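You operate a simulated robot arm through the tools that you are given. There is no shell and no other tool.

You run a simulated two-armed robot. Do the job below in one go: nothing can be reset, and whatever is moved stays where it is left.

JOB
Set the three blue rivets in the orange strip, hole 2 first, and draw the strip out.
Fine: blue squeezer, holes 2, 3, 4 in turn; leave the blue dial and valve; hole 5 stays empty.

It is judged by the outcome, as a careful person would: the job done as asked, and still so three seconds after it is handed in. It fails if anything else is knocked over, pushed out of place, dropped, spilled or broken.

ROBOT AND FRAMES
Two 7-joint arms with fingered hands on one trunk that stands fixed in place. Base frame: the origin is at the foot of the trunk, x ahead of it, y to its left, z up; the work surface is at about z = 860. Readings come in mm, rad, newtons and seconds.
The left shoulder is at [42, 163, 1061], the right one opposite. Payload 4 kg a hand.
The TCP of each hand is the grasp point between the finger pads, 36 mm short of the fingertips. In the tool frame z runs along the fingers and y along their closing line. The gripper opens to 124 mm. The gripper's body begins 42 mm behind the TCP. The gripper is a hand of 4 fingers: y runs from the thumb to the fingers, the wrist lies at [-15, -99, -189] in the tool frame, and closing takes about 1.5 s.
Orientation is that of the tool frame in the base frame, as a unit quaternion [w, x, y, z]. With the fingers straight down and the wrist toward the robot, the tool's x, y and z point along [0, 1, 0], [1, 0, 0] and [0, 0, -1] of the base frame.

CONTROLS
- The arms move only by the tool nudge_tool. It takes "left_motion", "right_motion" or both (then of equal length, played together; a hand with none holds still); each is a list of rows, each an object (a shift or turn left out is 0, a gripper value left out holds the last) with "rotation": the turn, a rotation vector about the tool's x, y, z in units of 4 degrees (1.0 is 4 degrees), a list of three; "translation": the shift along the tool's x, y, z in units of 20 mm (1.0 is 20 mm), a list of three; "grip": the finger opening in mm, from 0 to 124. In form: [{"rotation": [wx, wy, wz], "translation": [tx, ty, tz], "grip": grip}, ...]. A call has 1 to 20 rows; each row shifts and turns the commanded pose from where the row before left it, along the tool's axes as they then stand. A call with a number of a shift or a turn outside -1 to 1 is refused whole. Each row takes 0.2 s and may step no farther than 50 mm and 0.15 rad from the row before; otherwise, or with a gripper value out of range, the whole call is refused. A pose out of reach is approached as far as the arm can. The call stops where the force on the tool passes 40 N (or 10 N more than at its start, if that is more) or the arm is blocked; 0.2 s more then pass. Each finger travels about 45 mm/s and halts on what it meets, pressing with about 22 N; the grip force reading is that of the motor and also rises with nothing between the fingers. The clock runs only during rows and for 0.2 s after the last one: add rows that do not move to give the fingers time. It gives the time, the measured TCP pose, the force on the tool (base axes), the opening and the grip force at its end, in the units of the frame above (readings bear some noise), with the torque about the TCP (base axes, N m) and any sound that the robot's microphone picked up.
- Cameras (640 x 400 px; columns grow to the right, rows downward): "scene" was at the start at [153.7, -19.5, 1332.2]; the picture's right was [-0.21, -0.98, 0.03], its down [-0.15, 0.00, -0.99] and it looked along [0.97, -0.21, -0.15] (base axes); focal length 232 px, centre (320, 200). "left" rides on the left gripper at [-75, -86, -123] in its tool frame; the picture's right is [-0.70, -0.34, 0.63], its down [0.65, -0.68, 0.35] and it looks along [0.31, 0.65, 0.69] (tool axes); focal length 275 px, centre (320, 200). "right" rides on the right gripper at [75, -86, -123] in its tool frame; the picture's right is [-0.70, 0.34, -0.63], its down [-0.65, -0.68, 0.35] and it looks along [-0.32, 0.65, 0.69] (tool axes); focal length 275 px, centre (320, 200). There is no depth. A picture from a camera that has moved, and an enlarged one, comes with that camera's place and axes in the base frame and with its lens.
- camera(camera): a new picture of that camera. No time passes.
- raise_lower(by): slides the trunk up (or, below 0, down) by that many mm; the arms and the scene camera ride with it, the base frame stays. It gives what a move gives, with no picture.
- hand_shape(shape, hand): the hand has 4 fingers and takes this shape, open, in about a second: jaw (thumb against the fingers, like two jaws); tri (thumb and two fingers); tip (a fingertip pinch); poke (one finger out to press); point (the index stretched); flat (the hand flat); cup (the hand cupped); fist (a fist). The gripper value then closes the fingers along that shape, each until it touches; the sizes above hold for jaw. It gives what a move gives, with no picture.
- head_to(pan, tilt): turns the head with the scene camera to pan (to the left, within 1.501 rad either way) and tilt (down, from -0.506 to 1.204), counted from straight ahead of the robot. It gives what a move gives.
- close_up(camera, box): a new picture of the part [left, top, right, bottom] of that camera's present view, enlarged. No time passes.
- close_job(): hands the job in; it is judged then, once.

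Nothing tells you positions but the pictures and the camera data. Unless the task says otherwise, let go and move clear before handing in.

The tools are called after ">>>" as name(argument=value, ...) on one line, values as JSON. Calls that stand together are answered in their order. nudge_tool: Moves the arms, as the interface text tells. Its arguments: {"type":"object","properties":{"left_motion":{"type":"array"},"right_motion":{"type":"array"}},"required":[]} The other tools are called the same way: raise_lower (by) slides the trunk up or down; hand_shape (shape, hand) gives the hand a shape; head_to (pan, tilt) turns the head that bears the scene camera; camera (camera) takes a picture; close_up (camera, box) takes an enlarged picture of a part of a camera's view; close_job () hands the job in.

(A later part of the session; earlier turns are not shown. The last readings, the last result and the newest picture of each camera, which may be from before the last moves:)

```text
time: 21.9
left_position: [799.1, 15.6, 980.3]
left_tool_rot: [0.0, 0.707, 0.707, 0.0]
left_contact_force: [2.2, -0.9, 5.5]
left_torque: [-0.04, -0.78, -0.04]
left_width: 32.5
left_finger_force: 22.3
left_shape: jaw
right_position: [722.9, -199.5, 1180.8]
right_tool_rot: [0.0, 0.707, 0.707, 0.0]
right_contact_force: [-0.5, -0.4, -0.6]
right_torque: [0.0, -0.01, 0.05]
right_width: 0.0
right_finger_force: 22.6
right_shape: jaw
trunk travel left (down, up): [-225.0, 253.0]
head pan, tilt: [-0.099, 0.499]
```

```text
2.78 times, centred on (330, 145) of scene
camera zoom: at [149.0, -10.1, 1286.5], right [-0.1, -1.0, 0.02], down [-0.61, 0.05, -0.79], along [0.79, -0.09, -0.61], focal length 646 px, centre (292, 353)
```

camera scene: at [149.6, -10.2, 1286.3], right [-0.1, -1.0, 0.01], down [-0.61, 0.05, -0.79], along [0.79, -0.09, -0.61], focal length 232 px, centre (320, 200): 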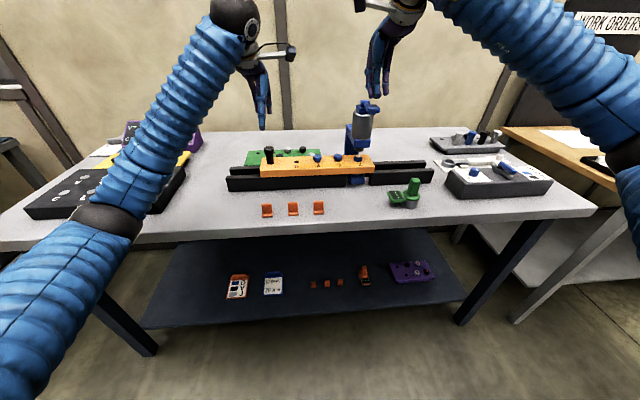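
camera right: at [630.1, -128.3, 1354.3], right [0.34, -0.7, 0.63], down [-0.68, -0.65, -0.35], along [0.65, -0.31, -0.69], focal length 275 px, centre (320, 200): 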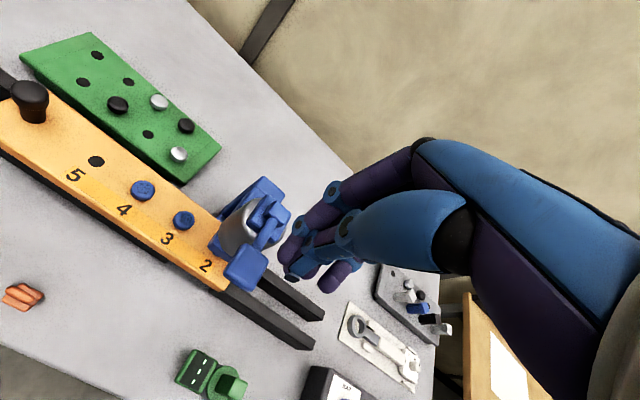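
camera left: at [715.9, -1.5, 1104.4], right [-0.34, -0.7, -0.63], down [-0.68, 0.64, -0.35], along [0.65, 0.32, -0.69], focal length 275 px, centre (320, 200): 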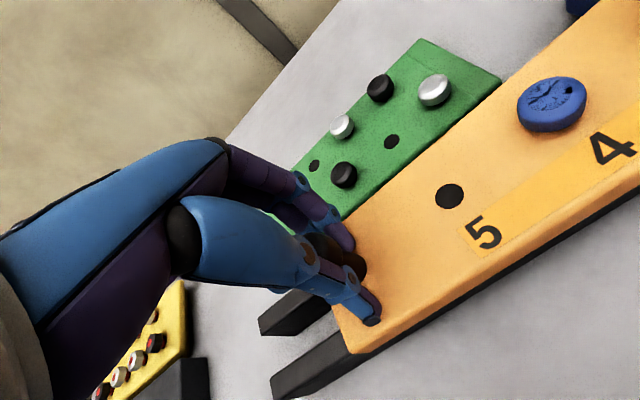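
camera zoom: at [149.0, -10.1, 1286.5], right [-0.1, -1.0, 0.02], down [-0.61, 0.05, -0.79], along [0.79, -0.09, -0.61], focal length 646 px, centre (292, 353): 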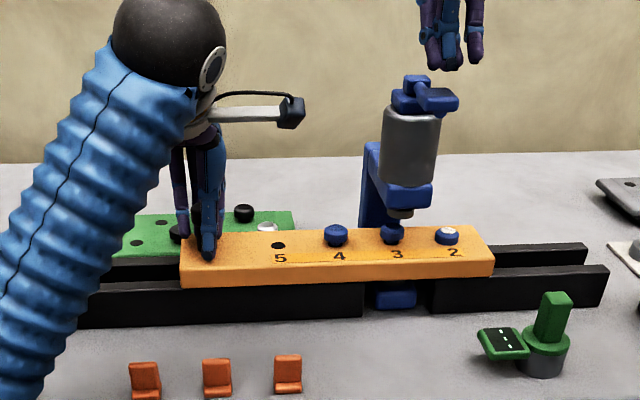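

I see rivet 3 about 6–7 mm short of the ram's axis (column 300 against the reference 310). I'll slide a further 6.5 mm.

>>> nudge_tool(left_motion=[{"translation": [-0.17, 0, 0]}, {"translation": [-0.16, 0, 0]}, {"translation": [0, 0, 0]}, {"translation": [0, 0, 0]}])

>>> close_up(camera="scene", box=[330, 110, 390, 190])

>>> close_up(camera="scene", box=[344, 135, 374, 170])

>>> camera(camera="left")

>>> camera(camera="right")

```text
time: 22.9
left_position: [798.3, 9.1, 980.9]
left_tool_rot: [0.0, 0.706, 0.708, 0.0]
left_contact_force: [6.7, -3.1, 2.2]
left_torque: [-0.06, -0.79, -0.09]
left_width: 31.9
left_finger_force: 22.2
left_shape: jaw
right_position: [722.4, -199.9, 1181.9]
right_tool_rot: [0.001, 0.707, 0.708, 0.001]
right_contact_force: [-0.1, 0.9, 0.0]
right_torque: [-0.01, 0.0, 0.01]
right_width: 0.0
right_finger_force: 21.9
right_shape: jaw
trunk travel left (down, up): [-225.0, 253.0]
head pan, tilt: [-0.099, 0.499]
```

```text
5.00 times, centred on (360, 150) of scene
camera zoom: at [148.1, -9.8, 1286.6], right [-0.1, -1.0, 0.02], down [-0.6, 0.05, -0.8], along [0.79, -0.09, -0.61], focal length 1160 px, centre (120, 450)
```

zoom: 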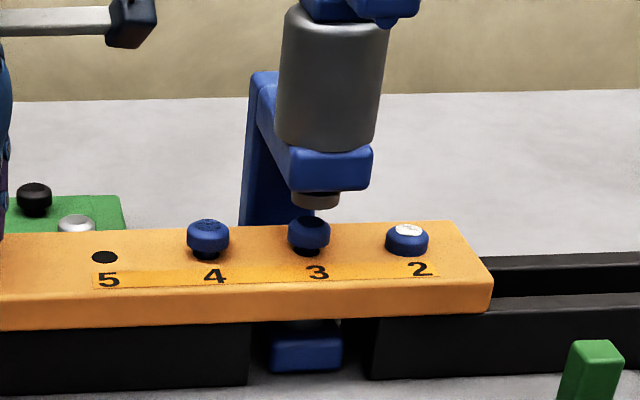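

```text
11.43 times, centred on (359, 152) of scene
camera zoom: at [148.1, -9.8, 1286.6], right [-0.1, -1.0, 0.02], down [-0.6, 0.05, -0.8], along [0.79, -0.09, -0.61], focal length 2652 px, centre (-126, 743)
```

zoom: 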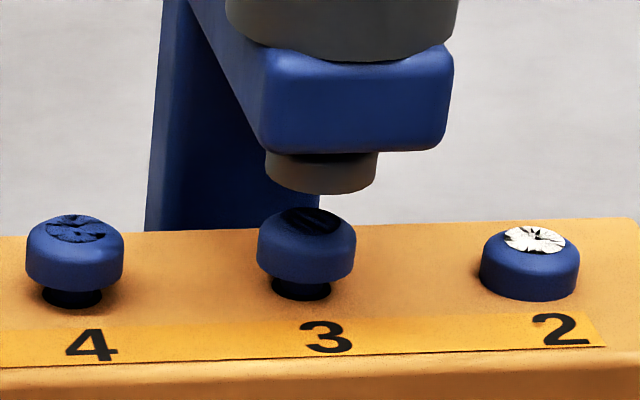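

```text
taken
camera left: at [712.6, -65.8, 1104.3], right [-0.34, -0.7, -0.63], down [-0.68, 0.64, -0.35], along [0.65, 0.32, -0.69], focal length 275 px, centre (320, 200)
```

left: 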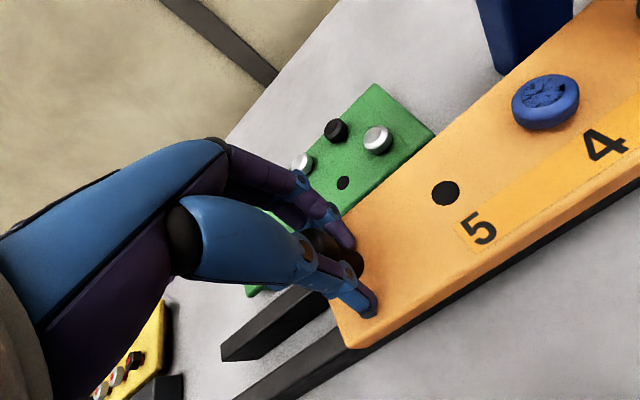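

```text
taken
camera right: at [635.8, -125.6, 1303.7], right [0.34, -0.7, 0.63], down [-0.68, -0.65, -0.35], along [0.65, -0.31, -0.69], focal length 275 px, centre (320, 200)
```

right: 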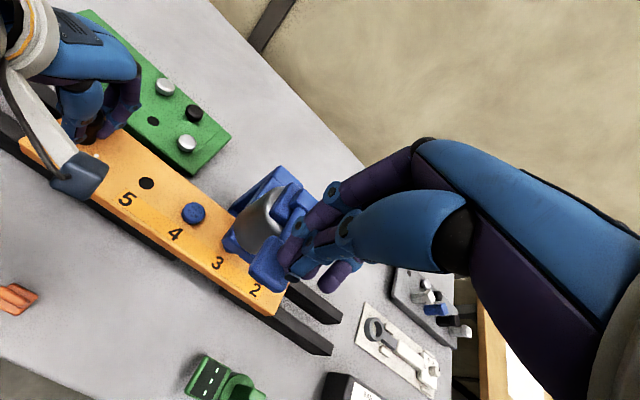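

My comparison of rivet 3 with the ram in the same picture shows about 1.3 mm left to go. I'll nudge that much and ease the sideways force on the knob.

>>> nudge_tool(left_motion=[{"translation": [-0.065, 0.03, 0]}, {"translation": [0, 0, 0]}, {"translation": [0, 0, 0]}])

>>> close_up(camera="scene", box=[344, 135, 374, 170])

>>> close_up(camera="scene", box=[330, 110, 390, 190])

```text
time: 23.7
left_position: [798.3, 8.2, 982.4]
left_tool_rot: [0.0, 0.706, 0.708, 0.0]
left_contact_force: [4.2, 0.7, -1.6]
left_torque: [0.04, -0.76, -0.05]
left_width: 31.6
left_finger_force: 22.4
left_shape: jaw
right_position: [722.5, -198.5, 1180.0]
right_tool_rot: [0.0, 0.706, 0.708, 0.001]
right_contact_force: [0.3, -0.1, 0.2]
right_torque: [-0.01, 0.03, 0.01]
right_width: 0.0
right_finger_force: 22.0
right_shape: jaw
trunk travel left (down, up): [-225.0, 253.0]
head pan, tilt: [-0.099, 0.499]
```

```text
11.43 times, centred on (359, 152) of scene
camera zoom: at [147.3, -9.2, 1286.7], right [-0.1, -1.0, 0.02], down [-0.6, 0.05, -0.8], along [0.79, -0.09, -0.61], focal length 2652 px, centre (-126, 743)
```

zoom: 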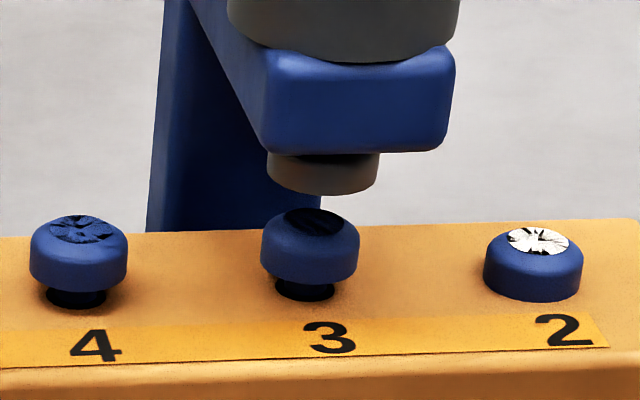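

```text
5.00 times, centred on (360, 150) of scene
camera zoom: at [147.3, -9.2, 1286.7], right [-0.1, -1.0, 0.02], down [-0.6, 0.05, -0.8], along [0.79, -0.09, -0.61], focal length 1160 px, centre (120, 450)
```

zoom: 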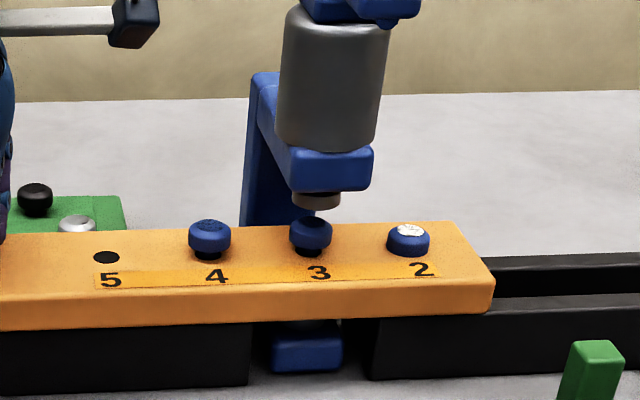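

My column comparison shows rivet 4 now exactly where rivet 3 was, so the strip has moved one pitch and hole 3 is under the ram. I'll press the lever again with the right hand and hold.

>>> nudge_tool(right_motion=[{"translation": [0, 0, 0.4]}, {"translation": [0, 0, 0.4]}, {"translation": [0, 0, 0.4]}, {"translation": [0, 0, 0.3]}, {"translation": [0, 0, 0.25]}, {"translation": [0, 0, 0.25]}, {"translation": [0, 0, 0.2]}, {"translation": [0, 0, 0.2]}, {"translation": [0, 0, 0]}, {"translation": [0, 0, 0]}, {"translation": [0, 0, 0]}, {"translation": [0, 0, 0]}])

>>> close_up(camera="scene", box=[330, 110, 390, 190])

```text
time: 26.3
left_position: [797.9, 8.7, 982.0]
left_tool_rot: [0.001, 0.707, 0.708, 0.0]
left_contact_force: [5.8, 0.7, -2.3]
left_torque: [0.02, -0.82, -0.05]
left_width: 31.8
left_finger_force: 21.7
left_shape: jaw
right_position: [721.6, -199.0, 1134.0]
right_tool_rot: [0.001, 0.706, 0.708, 0.001]
right_contact_force: [-0.5, 0.0, 5.6]
right_torque: [-0.04, -0.04, -0.01]
right_width: 0.0
right_finger_force: 21.9
right_shape: jaw
trunk travel left (down, up): [-225.0, 253.0]
head pan, tilt: [-0.099, 0.499]
```

```text
5.00 times, centred on (360, 150) of scene
camera zoom: at [147.2, -9.2, 1286.7], right [-0.1, -1.0, 0.02], down [-0.6, 0.05, -0.8], along [0.79, -0.09, -0.61], focal length 1160 px, centre (120, 450)
```

zoom: 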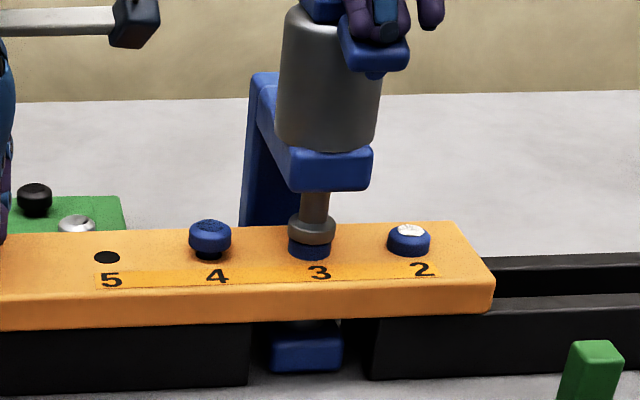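

I see the ram down and rivet 3 seated. I'll press to the lever's stop as before, hold briefly, and release.

>>> nudge_tool(right_motion=[{"translation": [0, 0, 0.1]}, {"translation": [0, 0, 0.08]}, {"translation": [0, 0, 0]}, {"translation": [0, 0, 0]}, {"translation": [0, 0, 0]}, {"translation": [0, 0, 0]}, {"translation": [0, 0, -0.5]}, {"translation": [0, 0, -0.5]}, {"translation": [0, 0, -0.5]}, {"translation": [0, 0, -0.5]}, {"translation": [0, 0, -0.5]}, {"translation": [0, 0, 0]}])

>>> close_up(camera="scene", box=[330, 110, 390, 190])

>>> camera(camera="scene")

```text
time: 28.9
left_position: [798.4, 7.3, 982.6]
left_tool_rot: [0.001, 0.706, 0.708, 0.0]
left_contact_force: [3.6, 0.7, -2.7]
left_torque: [0.02, -0.73, -0.06]
left_width: 31.3
left_finger_force: 22.5
left_shape: jaw
right_position: [720.8, -198.7, 1180.5]
right_tool_rot: [0.0, 0.707, 0.707, 0.0]
right_contact_force: [-0.3, -0.7, 0.1]
right_torque: [-0.02, 0.01, 0.0]
right_width: 0.0
right_finger_force: 21.8
right_shape: jaw
trunk travel left (down, up): [-225.0, 253.0]
head pan, tilt: [-0.099, 0.499]
```

```text
5.00 times, centred on (360, 150) of scene
camera zoom: at [147.3, -9.6, 1286.6], right [-0.1, -1.0, 0.02], down [-0.6, 0.05, -0.8], along [0.79, -0.09, -0.61], focal length 1160 px, centre (120, 450)
```

zoom: 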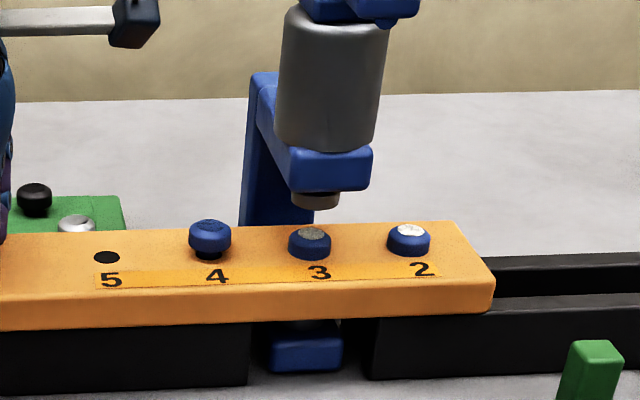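

```text
taken
camera scene: at [147.3, -9.6, 1286.6], right [-0.1, -1.0, 0.02], down [-0.6, 0.05, -0.8], along [0.79, -0.09, -0.61], focal length 232 px, centre (320, 200)
```

scene: 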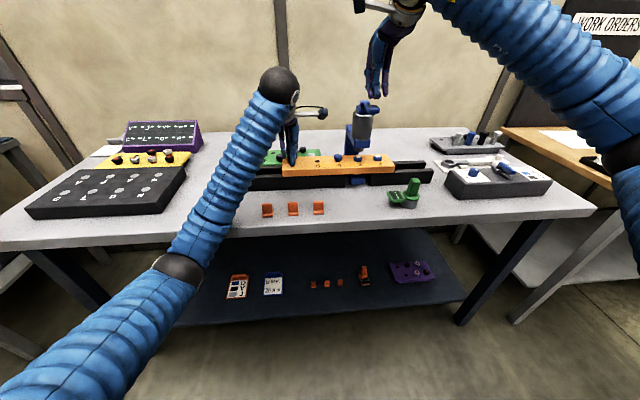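

I see rivet 3 set flush and the lever back up. I'll move the right hand aside to the right while the left slides the strip one more pitch (65 mm) toward hole 4.

>>> nudge_tool(right_motion=[{"translation": [0, 0, -0.6]}, {"translation": [-0.6, 0, -0.6]}, {"translation": [-0.6, 0, 0]}, {"translation": [-0.6, 0, 0]}, {"translation": [-0.6, 0, 0]}, {"translation": [-0.6, 0, 0]}, {"translation": [-0.6, 0, 0]}, {"translation": [-0.6, 0, 0]}, {"translation": [0, 0, 0]}, {"translation": [0, 0, 0]}, {"translation": [0, 0, 0]}, {"translation": [0, 0, 0]}, {"translation": [0, 0, 0]}, {"translation": [0, 0, 0]}], left_motion=[{"translation": [0, 0, 0]}, {"translation": [0, 0, 0]}, {"translation": [0, 0, 0]}, {"translation": [0, 0, 0]}, {"translation": [-0.3, 0.02, 0]}, {"translation": [-0.3, 0.01, 0]}, {"translation": [-0.3, 0, 0]}, {"translation": [-0.3, 0, 0]}, {"translation": [-0.3, 0, 0]}, {"translation": [-0.3, 0, 0]}, {"translation": [-0.3, 0, 0]}, {"translation": [-0.3, 0, 0]}, {"translation": [-0.3, 0, 0]}, {"translation": [0, 0, 0]}])

>>> close_up(camera="scene", box=[330, 110, 390, 190])

>>> camera(camera="scene")

```text
time: 31.9
left_position: [797.3, -46.0, 981.5]
left_tool_rot: [0.002, 0.707, 0.707, 0.0]
left_contact_force: [-4.2, 1.3, -9.1]
left_torque: [0.06, -0.41, -0.05]
left_width: 30.7
left_finger_force: 21.9
left_shape: jaw
right_position: [721.1, -282.6, 1206.5]
right_tool_rot: [0.0, 0.707, 0.707, 0.001]
right_contact_force: [-0.4, 0.6, 0.1]
right_torque: [0.0, 0.02, -0.01]
right_width: 0.1
right_finger_force: 22.1
right_shape: jaw
trunk travel left (down, up): [-225.0, 253.0]
head pan, tilt: [-0.099, 0.499]
```

```text
5.00 times, centred on (360, 150) of scene
camera zoom: at [146.0, -9.0, 1286.8], right [-0.1, -1.0, 0.02], down [-0.6, 0.05, -0.8], along [0.79, -0.09, -0.6], focal length 1160 px, centre (120, 450)
```

zoom: 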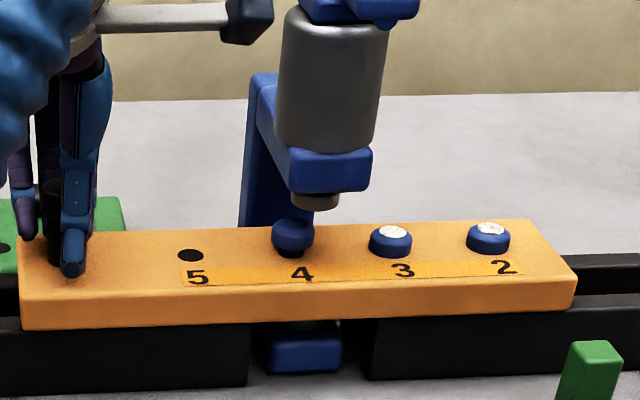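

```text
taken
camera scene: at [146.0, -9.0, 1286.8], right [-0.1, -1.0, 0.02], down [-0.6, 0.05, -0.8], along [0.79, -0.09, -0.6], focal length 232 px, centre (320, 200)
```

scene: 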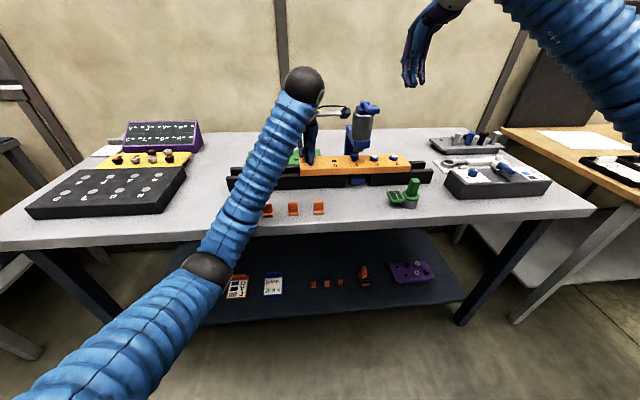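

I see rivet 4 about 12 mm short of the ram's axis, and the grip is lifting slightly (-9 N). I'll slide 11.5 mm more and drop 1 mm.

>>> nudge_tool(left_motion=[{"translation": [-0.2, 0, 0.05]}, {"translation": [-0.2, 0, 0]}, {"translation": [-0.18, 0, 0]}, {"translation": [0, 0, 0]}, {"translation": [0, 0, 0]}])

>>> close_up(camera="scene", box=[330, 110, 390, 190])

>>> close_up(camera="scene", box=[344, 135, 374, 170])

```text
time: 33.1
left_position: [797.8, -57.4, 982.6]
left_tool_rot: [0.002, 0.707, 0.707, 0.001]
left_contact_force: [-0.4, 1.0, 4.8]
left_torque: [-0.02, -0.52, -0.04]
left_width: 30.6
left_finger_force: 22.2
left_shape: jaw
right_position: [721.0, -282.9, 1204.0]
right_tool_rot: [0.001, 0.707, 0.707, 0.001]
right_contact_force: [0.5, 0.0, -0.4]
right_torque: [-0.04, 0.0, 0.0]
right_width: 0.0
right_finger_force: 22.1
right_shape: jaw
trunk travel left (down, up): [-225.0, 253.0]
head pan, tilt: [-0.099, 0.499]
```

```text
5.00 times, centred on (360, 150) of scene
camera zoom: at [146.6, -9.5, 1286.9], right [-0.1, -1.0, 0.02], down [-0.6, 0.05, -0.8], along [0.79, -0.09, -0.61], focal length 1160 px, centre (120, 450)
```

zoom: 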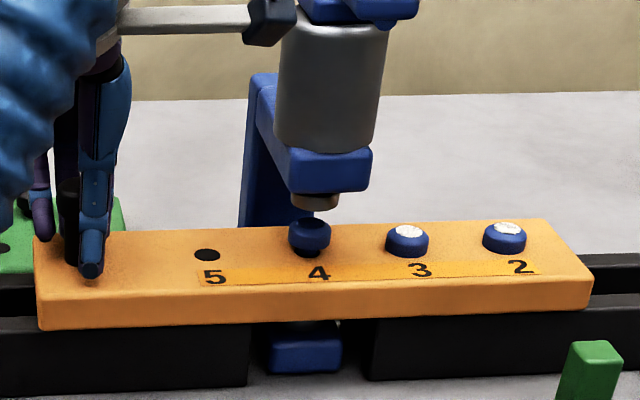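

```text
11.43 times, centred on (359, 152) of scene
camera zoom: at [146.6, -9.5, 1286.9], right [-0.1, -1.0, 0.02], down [-0.6, 0.05, -0.8], along [0.79, -0.09, -0.61], focal length 2652 px, centre (-126, 743)
```

zoom: 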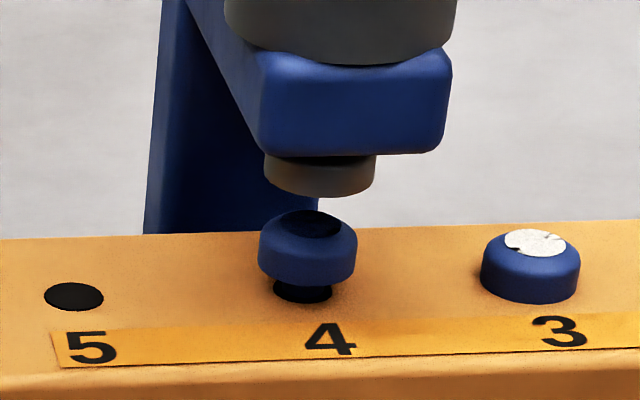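

I see rivet 4 lined up under the ram just as rivet 3 was. I'll release the knob, raise the left hand and move it away to the left so the right hand has room.

>>> nudge_tool(left_motion=[{"grip": 100}, {"translation": [0, 0, 0]}, {"translation": [0, 0, 0]}, {"translation": [0, 0, 0]}, {"translation": [0, 0, 0]}, {"translation": [0, 0, 0]}, {"translation": [0, 0, -0.6]}, {"translation": [0, 0, -0.8]}, {"translation": [0, 0, -0.8]}, {"translation": [0, 0, -0.8]}, {"translation": [0.5, 0, -0.8]}, {"translation": [0.8, 0, -0.5]}, {"translation": [0.8, 0, 0]}, {"translation": [0.8, 0, 0]}, {"translation": [0.8, 0, 0]}, {"translation": [0.8, 0, 0]}, {"translation": [0.8, 0, 0]}])

>>> close_up(camera="scene", box=[344, 135, 374, 170])

>>> camera(camera="scene")

```text
time: 36.7
left_position: [799.0, 49.2, 1066.5]
left_tool_rot: [0.0, 0.707, 0.707, 0.0]
left_contact_force: [-0.1, 0.1, -0.2]
left_torque: [0.02, 0.0, 0.0]
left_width: 100.0
left_finger_force: 0.0
left_shape: jaw
right_position: [723.7, -283.0, 1203.3]
right_tool_rot: [0.0, 0.707, 0.707, 0.0]
right_contact_force: [0.1, -0.5, -0.2]
right_torque: [-0.04, -0.02, 0.0]
right_width: 0.0
right_finger_force: 21.6
right_shape: jaw
trunk travel left (down, up): [-225.0, 253.0]
head pan, tilt: [-0.099, 0.499]
```

```text
11.43 times, centred on (359, 152) of scene
camera zoom: at [149.1, -9.6, 1286.4], right [-0.1, -1.0, 0.02], down [-0.61, 0.05, -0.79], along [0.79, -0.09, -0.61], focal length 2652 px, centre (-126, 743)
```

zoom: 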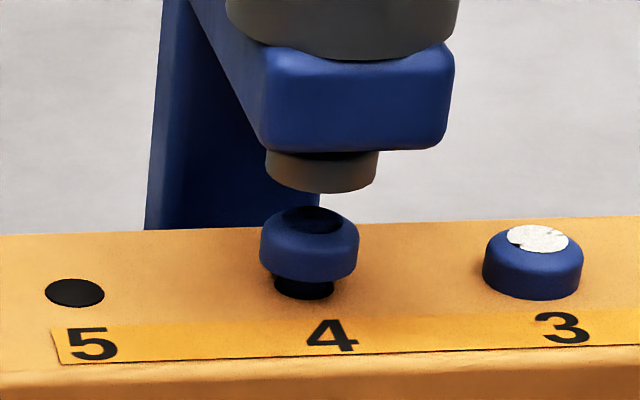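

```text
taken
camera scene: at [149.1, -9.6, 1286.4], right [-0.1, -1.0, 0.02], down [-0.61, 0.05, -0.79], along [0.79, -0.09, -0.61], focal length 232 px, centre (320, 200)
```

scene: 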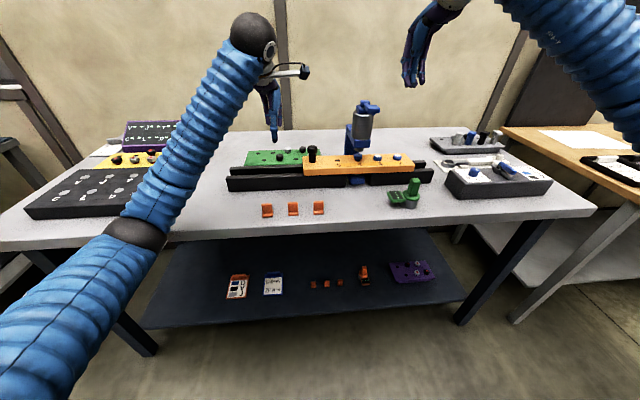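

I see the strip stayed aligned after release (ram 322, rivet 309, the same offset as before). I'll bring the right hand back over the paddle.

>>> nudge_tool(right_motion=[{"translation": [0.6, 0, 0]}, {"translation": [0.6, 0, 0]}, {"translation": [0.6, 0, 0]}, {"translation": [0.6, 0, 0]}, {"translation": [0.6, 0, 0]}, {"translation": [0.6, 0, 0]}, {"translation": [0.6, 0, 0]}, {"translation": [0, 0, 0.6]}, {"translation": [0, 0, 0.55]}, {"translation": [0, 0, 0]}])

>>> close_up(camera="right", box=[190, 165, 350, 305])

```text
time: 38.9
left_position: [800.1, 48.7, 1065.7]
left_tool_rot: [0.0, 0.706, 0.708, 0.0]
left_contact_force: [0.2, 0.8, -0.2]
left_torque: [0.0, -0.01, -0.02]
left_width: 99.8
left_finger_force: 0.0
left_shape: jaw
right_position: [723.4, -199.3, 1181.0]
right_tool_rot: [0.001, 0.707, 0.707, 0.0]
right_contact_force: [0.4, -0.2, 0.0]
right_torque: [0.01, 0.01, 0.02]
right_width: 0.0
right_finger_force: 21.7
right_shape: jaw
trunk travel left (down, up): [-225.0, 253.0]
head pan, tilt: [-0.099, 0.499]
```

```text
2.86 times, centred on (270, 235) of right
camera zoom: at [637.2, -124.9, 1303.4], right [0.34, -0.7, 0.63], down [-0.68, -0.65, -0.35], along [0.65, -0.31, -0.69], focal length 786 px, centre (463, 100)
```

zoom: 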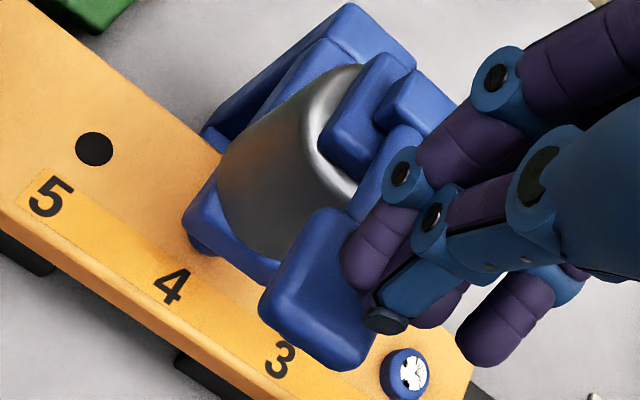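

My right hand is back over the paddle in the same place as before. I'll press, hold, and check rivet 4.

>>> nudge_tool(right_motion=[{"translation": [0, 0, 0.4]}, {"translation": [0, 0, 0.4]}, {"translation": [0, 0, 0.4]}, {"translation": [0, 0, 0.3]}, {"translation": [0, 0, 0.25]}, {"translation": [0, 0, 0.25]}, {"translation": [0, 0, 0.2]}, {"translation": [0, 0, 0.2]}, {"translation": [0, 0, 0.1]}, {"translation": [0, 0, 0.05]}, {"translation": [0, 0, 0]}, {"translation": [0, 0, 0]}, {"translation": [0, 0, 0]}, {"translation": [0, 0, 0]}, {"translation": [0, 0, 0]}])

>>> close_up(camera="scene", box=[330, 110, 390, 190])

```text
time: 42.1
left_position: [797.9, 48.7, 1068.0]
left_tool_rot: [0.002, 0.707, 0.708, 0.0]
left_contact_force: [-0.2, -0.8, -0.3]
left_torque: [0.02, -0.02, 0.0]
left_width: 99.6
left_finger_force: 0.0
left_shape: jaw
right_position: [721.4, -198.3, 1130.3]
right_tool_rot: [0.001, 0.707, 0.707, 0.0]
right_contact_force: [1.7, -1.0, 29.6]
right_torque: [-0.16, -0.14, -0.03]
right_width: 0.1
right_finger_force: 22.1
right_shape: jaw
trunk travel left (down, up): [-225.0, 253.0]
head pan, tilt: [-0.099, 0.499]
```

```text
5.00 times, centred on (360, 150) of scene
camera zoom: at [147.3, -9.5, 1286.8], right [-0.1, -1.0, 0.02], down [-0.6, 0.05, -0.8], along [0.79, -0.09, -0.61], focal length 1160 px, centre (120, 450)
```

zoom: 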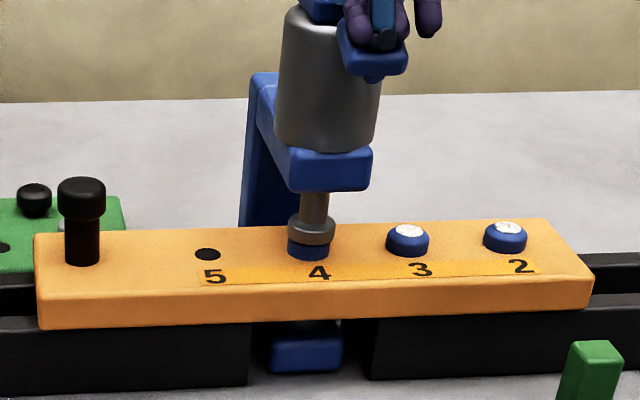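

I see the ram down and rivet 4 seated, with the lever at its stop. I'll release the lever, raise the right hand, and move it off to the right.

>>> nudge_tool(right_motion=[{"translation": [0, 0, -0.5]}, {"translation": [0, 0, -0.5]}, {"translation": [0, 0, -0.5]}, {"translation": [0, 0, -0.5]}, {"translation": [0, 0, -0.6]}, {"translation": [0, 0, -0.8]}, {"translation": [-0.4, 0, -0.8]}, {"translation": [-0.8, 0, 0]}, {"translation": [-0.8, 0, 0]}, {"translation": [-0.8, 0, 0]}, {"translation": [-0.8, 0, 0]}, {"translation": [-0.8, 0, 0]}])

>>> close_up(camera="scene", box=[330, 110, 390, 190])

>>> close_up(camera="scene", box=[215, 85, 445, 205])

>>> camera(camera="left")

```text
time: 44.7
left_position: [799.2, 49.2, 1066.8]
left_tool_rot: [0.001, 0.706, 0.708, 0.0]
left_contact_force: [-0.2, -0.1, 0.1]
left_torque: [-0.02, 0.04, -0.02]
left_width: 99.9
left_finger_force: 0.0
left_shape: jaw
right_position: [723.5, -288.7, 1212.0]
right_tool_rot: [-0.001, 0.707, 0.707, -0.001]
right_contact_force: [0.3, -0.4, -0.6]
right_torque: [0.04, -0.05, 0.0]
right_width: 0.0
right_finger_force: 22.1
right_shape: jaw
trunk travel left (down, up): [-225.0, 253.0]
head pan, tilt: [-0.099, 0.499]
```

```text
5.00 times, centred on (360, 150) of scene
camera zoom: at [149.1, -10.3, 1286.4], right [-0.1, -1.0, 0.01], down [-0.61, 0.05, -0.79], along [0.79, -0.09, -0.61], focal length 1160 px, centre (120, 450)
```

zoom: 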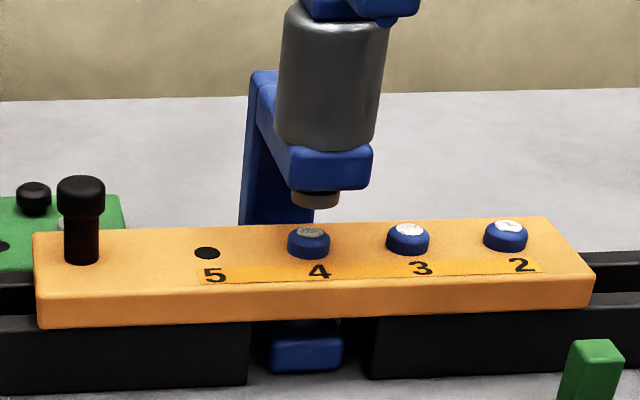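

```text
2.78 times, centred on (330, 145) of scene
camera zoom: at [149.1, -10.3, 1286.4], right [-0.1, -1.0, 0.01], down [-0.61, 0.05, -0.79], along [0.79, -0.09, -0.61], focal length 646 px, centre (292, 353)
```

zoom: 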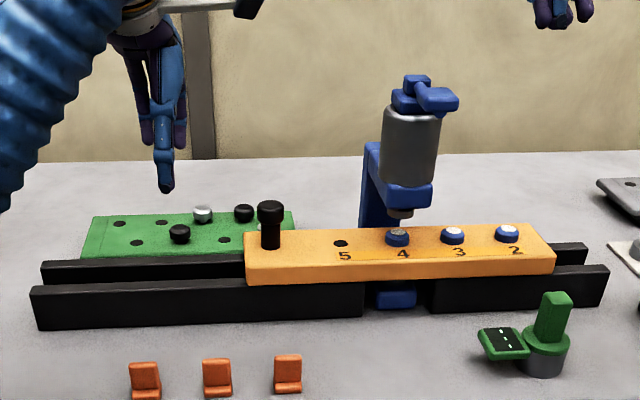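

```text
taken
camera left: at [714.8, -26.7, 1189.5], right [-0.34, -0.7, -0.63], down [-0.68, 0.64, -0.35], along [0.65, 0.32, -0.69], focal length 275 px, centre (320, 200)
```

left: 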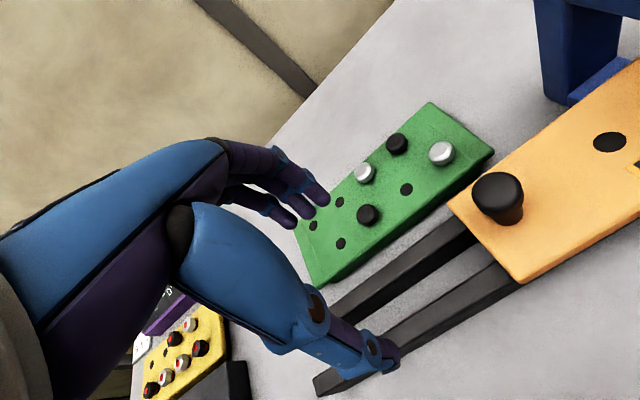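

I see all three blue rivets set flush with hole 5 empty. I'll bring the left hand back over the knob at about (800, -56) and take hold again to draw the strip out to the left.

>>> nudge_tool(left_motion=[{"translation": [-0.75, 0, 0]}, {"translation": [-0.75, 0, 0]}, {"translation": [-0.75, 0, 0]}, {"translation": [-0.75, 0, 0]}, {"translation": [-0.75, 0, 0]}, {"translation": [-0.75, 0, 0]}, {"translation": [-0.75, 0, 0]}, {"translation": [0, 0, 0.7]}, {"translation": [0, 0, 0.7]}, {"translation": [0, 0, 0.7]}, {"translation": [0, 0, 0.7]}, {"translation": [0, 0, 0.7]}, {"translation": [0, 0, 0.6]}, {"translation": [0, 0, 0]}])

>>> camera(camera="left")

>>> close_up(camera="scene", box=[215, 85, 445, 205])

```text
time: 47.7
left_position: [800.4, -56.7, 981.2]
left_tool_rot: [0.001, 0.707, 0.708, 0.0]
left_contact_force: [0.2, 1.4, -0.2]
left_torque: [-0.05, 0.02, -0.07]
left_width: 100.0
left_finger_force: 0.1
left_shape: jaw
right_position: [722.6, -288.3, 1212.0]
right_tool_rot: [0.0, 0.708, 0.707, -0.001]
right_contact_force: [0.9, -0.8, -0.6]
right_torque: [0.01, 0.04, 0.01]
right_width: 0.0
right_finger_force: 21.8
right_shape: jaw
trunk travel left (down, up): [-225.0, 253.0]
head pan, tilt: [-0.099, 0.499]
```

```text
taken
camera left: at [715.0, -132.4, 1105.7], right [-0.34, -0.7, -0.63], down [-0.68, 0.64, -0.35], along [0.65, 0.32, -0.69], focal length 275 px, centre (320, 200)
```

left: 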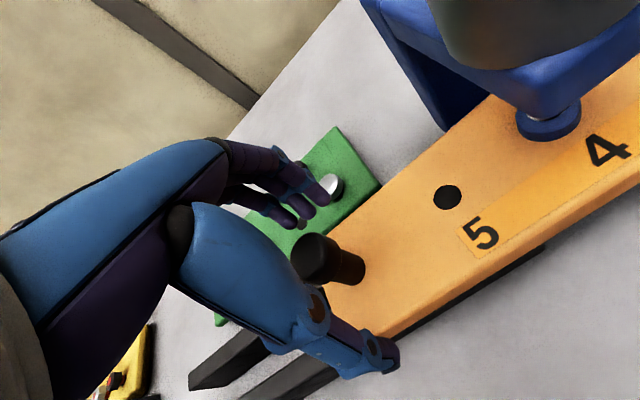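

```text
2.78 times, centred on (330, 145) of scene
camera zoom: at [149.0, -9.9, 1286.5], right [-0.1, -1.0, 0.02], down [-0.61, 0.05, -0.79], along [0.79, -0.09, -0.61], focal length 646 px, centre (292, 353)
```

zoom: 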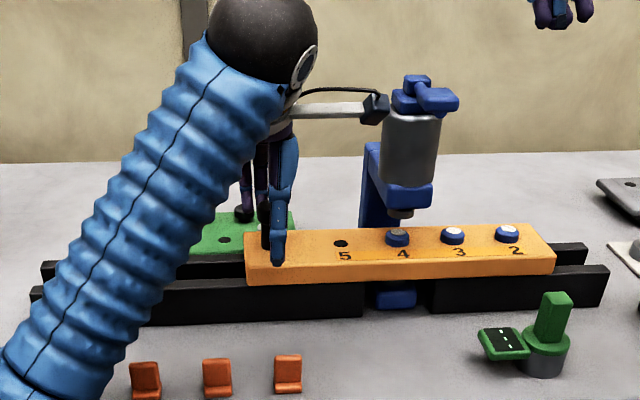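

My left fingers straddle the knob again. I'll set the hand back about 1.5 mm in x as before and close on it, then draw left 20 mm as a test.

>>> nudge_tool(left_motion=[{"translation": [0, -0.07, 0]}, {"grip": 50}, {"translation": [0, 0, 0]}, {"translation": [0, 0, 0]}, {"translation": [0, 0, 0]}, {"grip": 10}, {"translation": [0, 0, 0]}, {"translation": [0, 0, 0]}, {"translation": [0, 0, 0]}, {"translation": [0, 0, 0]}, {"translation": [0, 0, 0]}, {"translation": [0.2, 0, 0]}, {"translation": [0.3, 0, 0]}, {"translation": [0.3, 0, 0]}, {"translation": [0.2, 0, 0]}, {"translation": [0, 0, 0]}])

>>> close_up(camera="scene", box=[215, 85, 445, 205])

```text
time: 51.1
left_position: [797.9, -37.7, 984.1]
left_tool_rot: [0.0, 0.706, 0.708, 0.0]
left_contact_force: [-5.3, -1.5, -15.0]
left_torque: [0.02, -0.43, 0.01]
left_width: 30.3
left_finger_force: 21.9
left_shape: jaw
right_position: [723.1, -287.9, 1213.1]
right_tool_rot: [0.0, 0.706, 0.708, 0.0]
right_contact_force: [-0.2, 1.0, 0.7]
right_torque: [-0.02, -0.02, -0.04]
right_width: 0.0
right_finger_force: 21.9
right_shape: jaw
trunk travel left (down, up): [-225.0, 253.0]
head pan, tilt: [-0.099, 0.499]
```

```text
2.78 times, centred on (330, 145) of scene
camera zoom: at [148.5, -10.4, 1286.5], right [-0.1, -1.0, 0.01], down [-0.6, 0.05, -0.79], along [0.79, -0.09, -0.61], focal length 646 px, centre (292, 353)
```

zoom: 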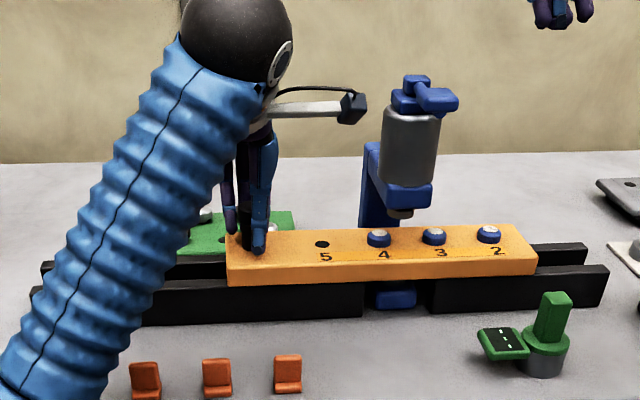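

I see the strip coming left with the hand; the grip is lifting a little (-15 N in z). I'll drop about 1.5 mm to relieve it and keep drawing left.

>>> nudge_tool(left_motion=[{"translation": [0, 0.03, 0.08]}, {"translation": [0.2, 0, 0]}, {"translation": [0.4, 0, 0]}, {"translation": [0.5, 0, 0]}, {"translation": [0.5, 0, 0]}, {"translation": [0.5, 0, 0]}, {"translation": [0.5, 0, 0]}, {"translation": [0.5, 0, 0]}, {"translation": [0.5, 0, 0]}, {"translation": [0.5, 0, 0]}, {"translation": [0.5, 0, 0]}, {"translation": [0.4, 0, 0]}, {"translation": [0, 0, 0]}])

>>> close_up(camera="scene", box=[185, 85, 445, 220])

```text
time: 53.9
left_position: [797.2, 61.6, 984.9]
left_tool_rot: [0.0, 0.706, 0.708, 0.001]
left_contact_force: [-10.0, 1.7, 0.7]
left_torque: [0.05, -0.24, -0.01]
left_width: 27.8
left_finger_force: 21.9
left_shape: jaw
right_position: [719.0, -289.3, 1214.6]
right_tool_rot: [0.0, 0.707, 0.708, 0.002]
right_contact_force: [0.1, 0.5, -0.1]
right_torque: [-0.02, -0.01, -0.01]
right_width: 0.0
right_finger_force: 21.6
right_shape: jaw
trunk travel left (down, up): [-225.0, 253.0]
head pan, tilt: [-0.099, 0.499]
```

```text
2.46 times, centred on (315, 152) of scene
camera zoom: at [145.3, -11.5, 1286.9], right [-0.1, -1.0, 0.01], down [-0.6, 0.05, -0.8], along [0.79, -0.09, -0.6], focal length 571 px, centre (332, 317)
```

zoom: 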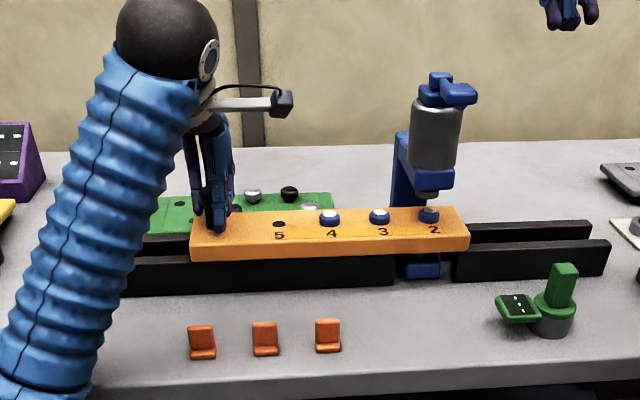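

I see the strip drawing out smoothly, with hole 2 back under the ram line. I'll ease the sideways force and continue left.

>>> nudge_tool(left_motion=[{"translation": [0, -0.06, 0]}, {"translation": [0.2, 0, 0]}, {"translation": [0.4, 0, 0]}, {"translation": [0.5, 0, 0]}, {"translation": [0.5, 0, 0]}, {"translation": [0.5, 0, 0]}, {"translation": [0.5, 0, 0]}, {"translation": [0.5, 0, 0]}, {"translation": [0.5, 0, 0]}, {"translation": [0.5, 0, 0]}, {"translation": [0.5, 0, 0]}, {"translation": [0.4, 0, 0]}, {"translation": [0, 0, 0]}])

>>> close_up(camera="scene", box=[185, 85, 445, 220])

>>> camera(camera="left")

```text
time: 56.7
left_position: [795.8, 164.9, 981.8]
left_tool_rot: [-0.001, 0.707, 0.708, 0.0]
left_contact_force: [-7.0, 3.7, 10.4]
left_torque: [0.24, -0.25, -0.01]
left_width: 24.7
left_finger_force: 21.9
left_shape: jaw
right_position: [722.8, -287.3, 1213.8]
right_tool_rot: [0.0, 0.707, 0.708, 0.0]
right_contact_force: [-0.1, -0.1, -0.7]
right_torque: [-0.01, 0.0, 0.03]
right_width: 0.0
right_finger_force: 22.3
right_shape: jaw
trunk travel left (down, up): [-225.0, 253.0]
head pan, tilt: [-0.099, 0.499]
```

```text
2.46 times, centred on (315, 152) of scene
camera zoom: at [148.5, -9.8, 1286.2], right [-0.1, -1.0, 0.02], down [-0.61, 0.05, -0.79], along [0.79, -0.09, -0.61], focal length 571 px, centre (332, 317)
```

zoom: 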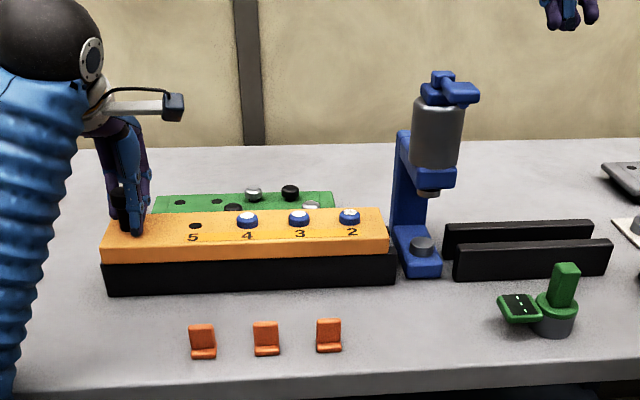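

```text
taken
camera left: at [711.7, 88.6, 1104.2], right [-0.34, -0.7, -0.63], down [-0.68, 0.64, -0.34], along [0.65, 0.32, -0.69], focal length 275 px, centre (320, 200)
```

left: 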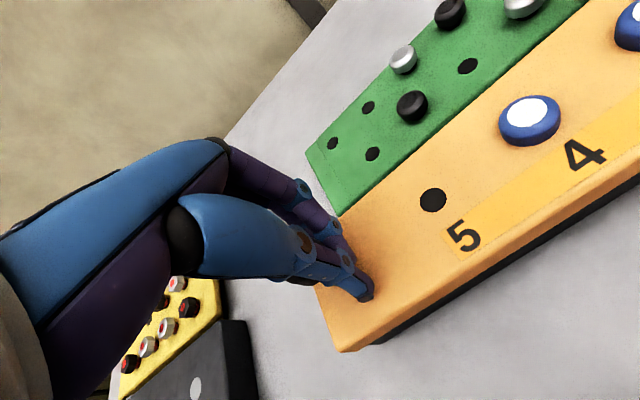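

I see the strip now lying wholly on the left rails, out of the squeezer, with all three rivets set. I'll draw it another 40 mm for clear margin, easing up about 1 mm so the hand doesn't press on the end.

>>> nudge_tool(left_motion=[{"translation": [0, -0.05, -0.05]}, {"translation": [0.3, 0, 0]}, {"translation": [0.4, 0, 0]}, {"translation": [0.4, 0, 0]}, {"translation": [0.4, 0, 0]}, {"translation": [0.3, 0, 0]}, {"translation": [0.2, 0, 0]}, {"translation": [0, 0, 0]}, {"translation": [0, 0, 0]}])

>>> close_up(camera="scene", box=[185, 85, 445, 220])

```text
time: 57.6
left_position: [795.1, 166.8, 982.8]
left_tool_rot: [0.001, 0.712, 0.702, -0.002]
left_contact_force: [-6.7, -34.6, -2.2]
left_torque: [-0.64, -0.17, -0.14]
left_width: 23.7
left_finger_force: 21.9
left_shape: jaw
right_position: [722.3, -287.1, 1212.6]
right_tool_rot: [0.0, 0.706, 0.708, 0.001]
right_contact_force: [-0.7, -0.3, -1.0]
right_torque: [0.02, 0.01, 0.0]
right_width: 0.0
right_finger_force: 21.9
right_shape: jaw
trunk travel left (down, up): [-225.0, 253.0]
head pan, tilt: [-0.099, 0.499]
stopped in row 4 (left hand): the force on the tool passed its limit at 47 N (the readings are from after the stop); the commanded pose is now the measured one
```

```text
2.46 times, centred on (315, 152) of scene
camera zoom: at [148.9, -11.8, 1286.4], right [-0.1, -0.99, 0.01], down [-0.61, 0.05, -0.79], along [0.79, -0.09, -0.61], focal length 571 px, centre (332, 317)
```

zoom: 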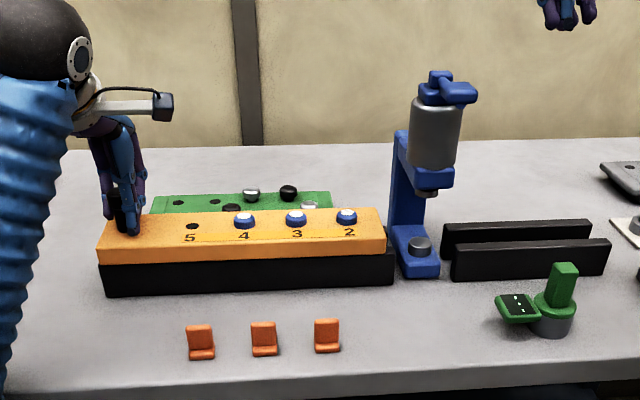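

I hit an end stop (47 N), so the strip is drawn all the way out. I'll ease the pull a couple of mm, then open the fingers.

>>> nudge_tool(left_motion=[{"translation": [-0.05, 0, 0]}, {"translation": [0, 0, 0]}])

```text
time: 58.2
left_position: [796.2, 169.0, 982.4]
left_tool_rot: [0.0, 0.711, 0.703, 0.0]
left_contact_force: [-10.7, -36.0, -2.7]
left_torque: [-0.66, -0.13, -0.12]
left_width: 23.5
left_finger_force: 22.1
left_shape: jaw
right_position: [721.4, -290.8, 1212.9]
right_tool_rot: [0.0, 0.707, 0.707, 0.001]
right_contact_force: [0.2, -0.3, 0.6]
right_torque: [0.01, 0.04, 0.0]
right_width: 0.0
right_finger_force: 22.5
right_shape: jaw
trunk travel left (down, up): [-225.0, 253.0]
head pan, tilt: [-0.099, 0.499]
```

My pull is still about 36 N, so I'll ease the hand back right in small steps until it relaxes.

>>> nudge_tool(left_motion=[{"translation": [-0.15, 0, 0]}, {"translation": [-0.15, 0, 0]}, {"translation": [0, 0, 0]}])

>>> close_up(camera="scene", box=[185, 85, 445, 220])

```text
time: 59.0
left_position: [796.6, 166.3, 983.2]
left_tool_rot: [-0.001, 0.709, 0.705, -0.002]
left_contact_force: [-10.6, -7.8, -5.8]
left_torque: [-0.08, -0.11, -0.09]
left_width: 24.0
left_finger_force: 21.8
left_shape: jaw
right_position: [723.1, -288.9, 1211.8]
right_tool_rot: [0.0, 0.708, 0.706, 0.0]
right_contact_force: [-0.1, -0.3, -0.1]
right_torque: [0.03, -0.01, -0.03]
right_width: 0.1
right_finger_force: 21.7
right_shape: jaw
trunk travel left (down, up): [-225.0, 253.0]
head pan, tilt: [-0.099, 0.499]
```

```text
2.46 times, centred on (315, 152) of scene
camera zoom: at [148.6, -10.0, 1286.4], right [-0.1, -1.0, 0.01], down [-0.61, 0.05, -0.79], along [0.79, -0.09, -0.61], focal length 571 px, centre (332, 317)
```

zoom: 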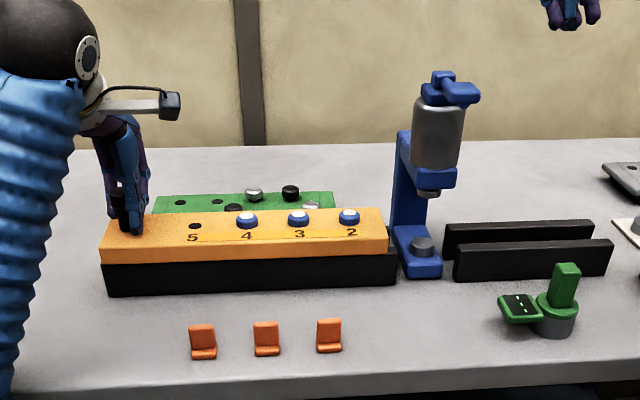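

I see the strip resting at its stop with the pull nearly gone (-8 N). I'll open the left hand, raise it clear, and back both hands off.

>>> nudge_tool(left_motion=[{"translation": [-0.02, -0.05, 0]}, {"translation": [0, 0, 0]}, {"grip": 110}, {"translation": [0, 0, 0]}, {"translation": [0, 0, 0]}, {"translation": [0, 0, 0]}, {"translation": [0, 0, 0]}, {"translation": [0, 0, 0]}, {"translation": [0, 0, 0]}, {"translation": [0, 0, 0]}])

>>> close_up(camera="scene", box=[185, 85, 445, 220])

>>> camera(camera="left")

```text
time: 61.2
left_position: [796.0, 166.1, 982.4]
left_tool_rot: [0.001, 0.71, 0.705, -0.002]
left_contact_force: [0.6, 0.1, -1.0]
left_torque: [-0.02, 0.02, 0.02]
left_width: 109.9
left_finger_force: 0.0
left_shape: jaw
right_position: [723.7, -287.1, 1213.7]
right_tool_rot: [0.0, 0.707, 0.707, 0.0]
right_contact_force: [-0.5, 0.4, 0.3]
right_torque: [0.0, 0.0, 0.02]
right_width: 0.1
right_finger_force: 21.8
right_shape: jaw
trunk travel left (down, up): [-225.0, 253.0]
head pan, tilt: [-0.099, 0.499]
```

```text
2.46 times, centred on (315, 152) of scene
camera zoom: at [149.1, -9.9, 1286.4], right [-0.1, -1.0, 0.02], down [-0.61, 0.05, -0.79], along [0.79, -0.09, -0.61], focal length 571 px, centre (332, 317)
```

zoom: 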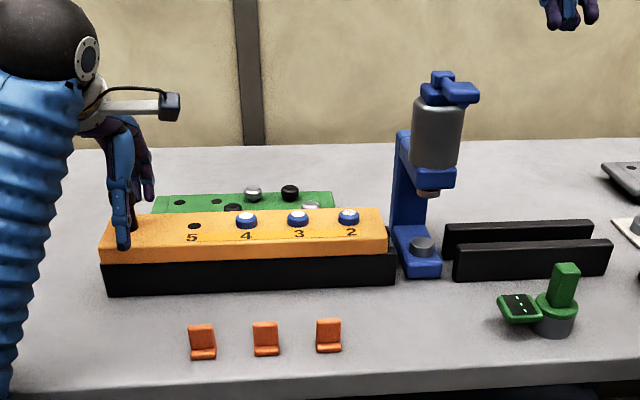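

```text
taken
camera left: at [710.3, 91.2, 1105.2], right [-0.34, -0.7, -0.63], down [-0.68, 0.65, -0.35], along [0.65, 0.31, -0.69], focal length 275 px, centre (320, 200)
```

left: 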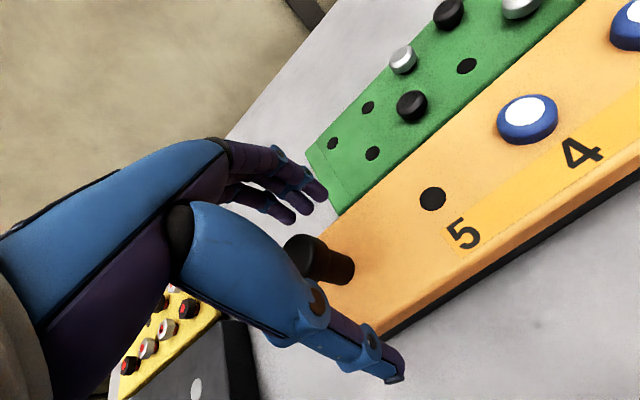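

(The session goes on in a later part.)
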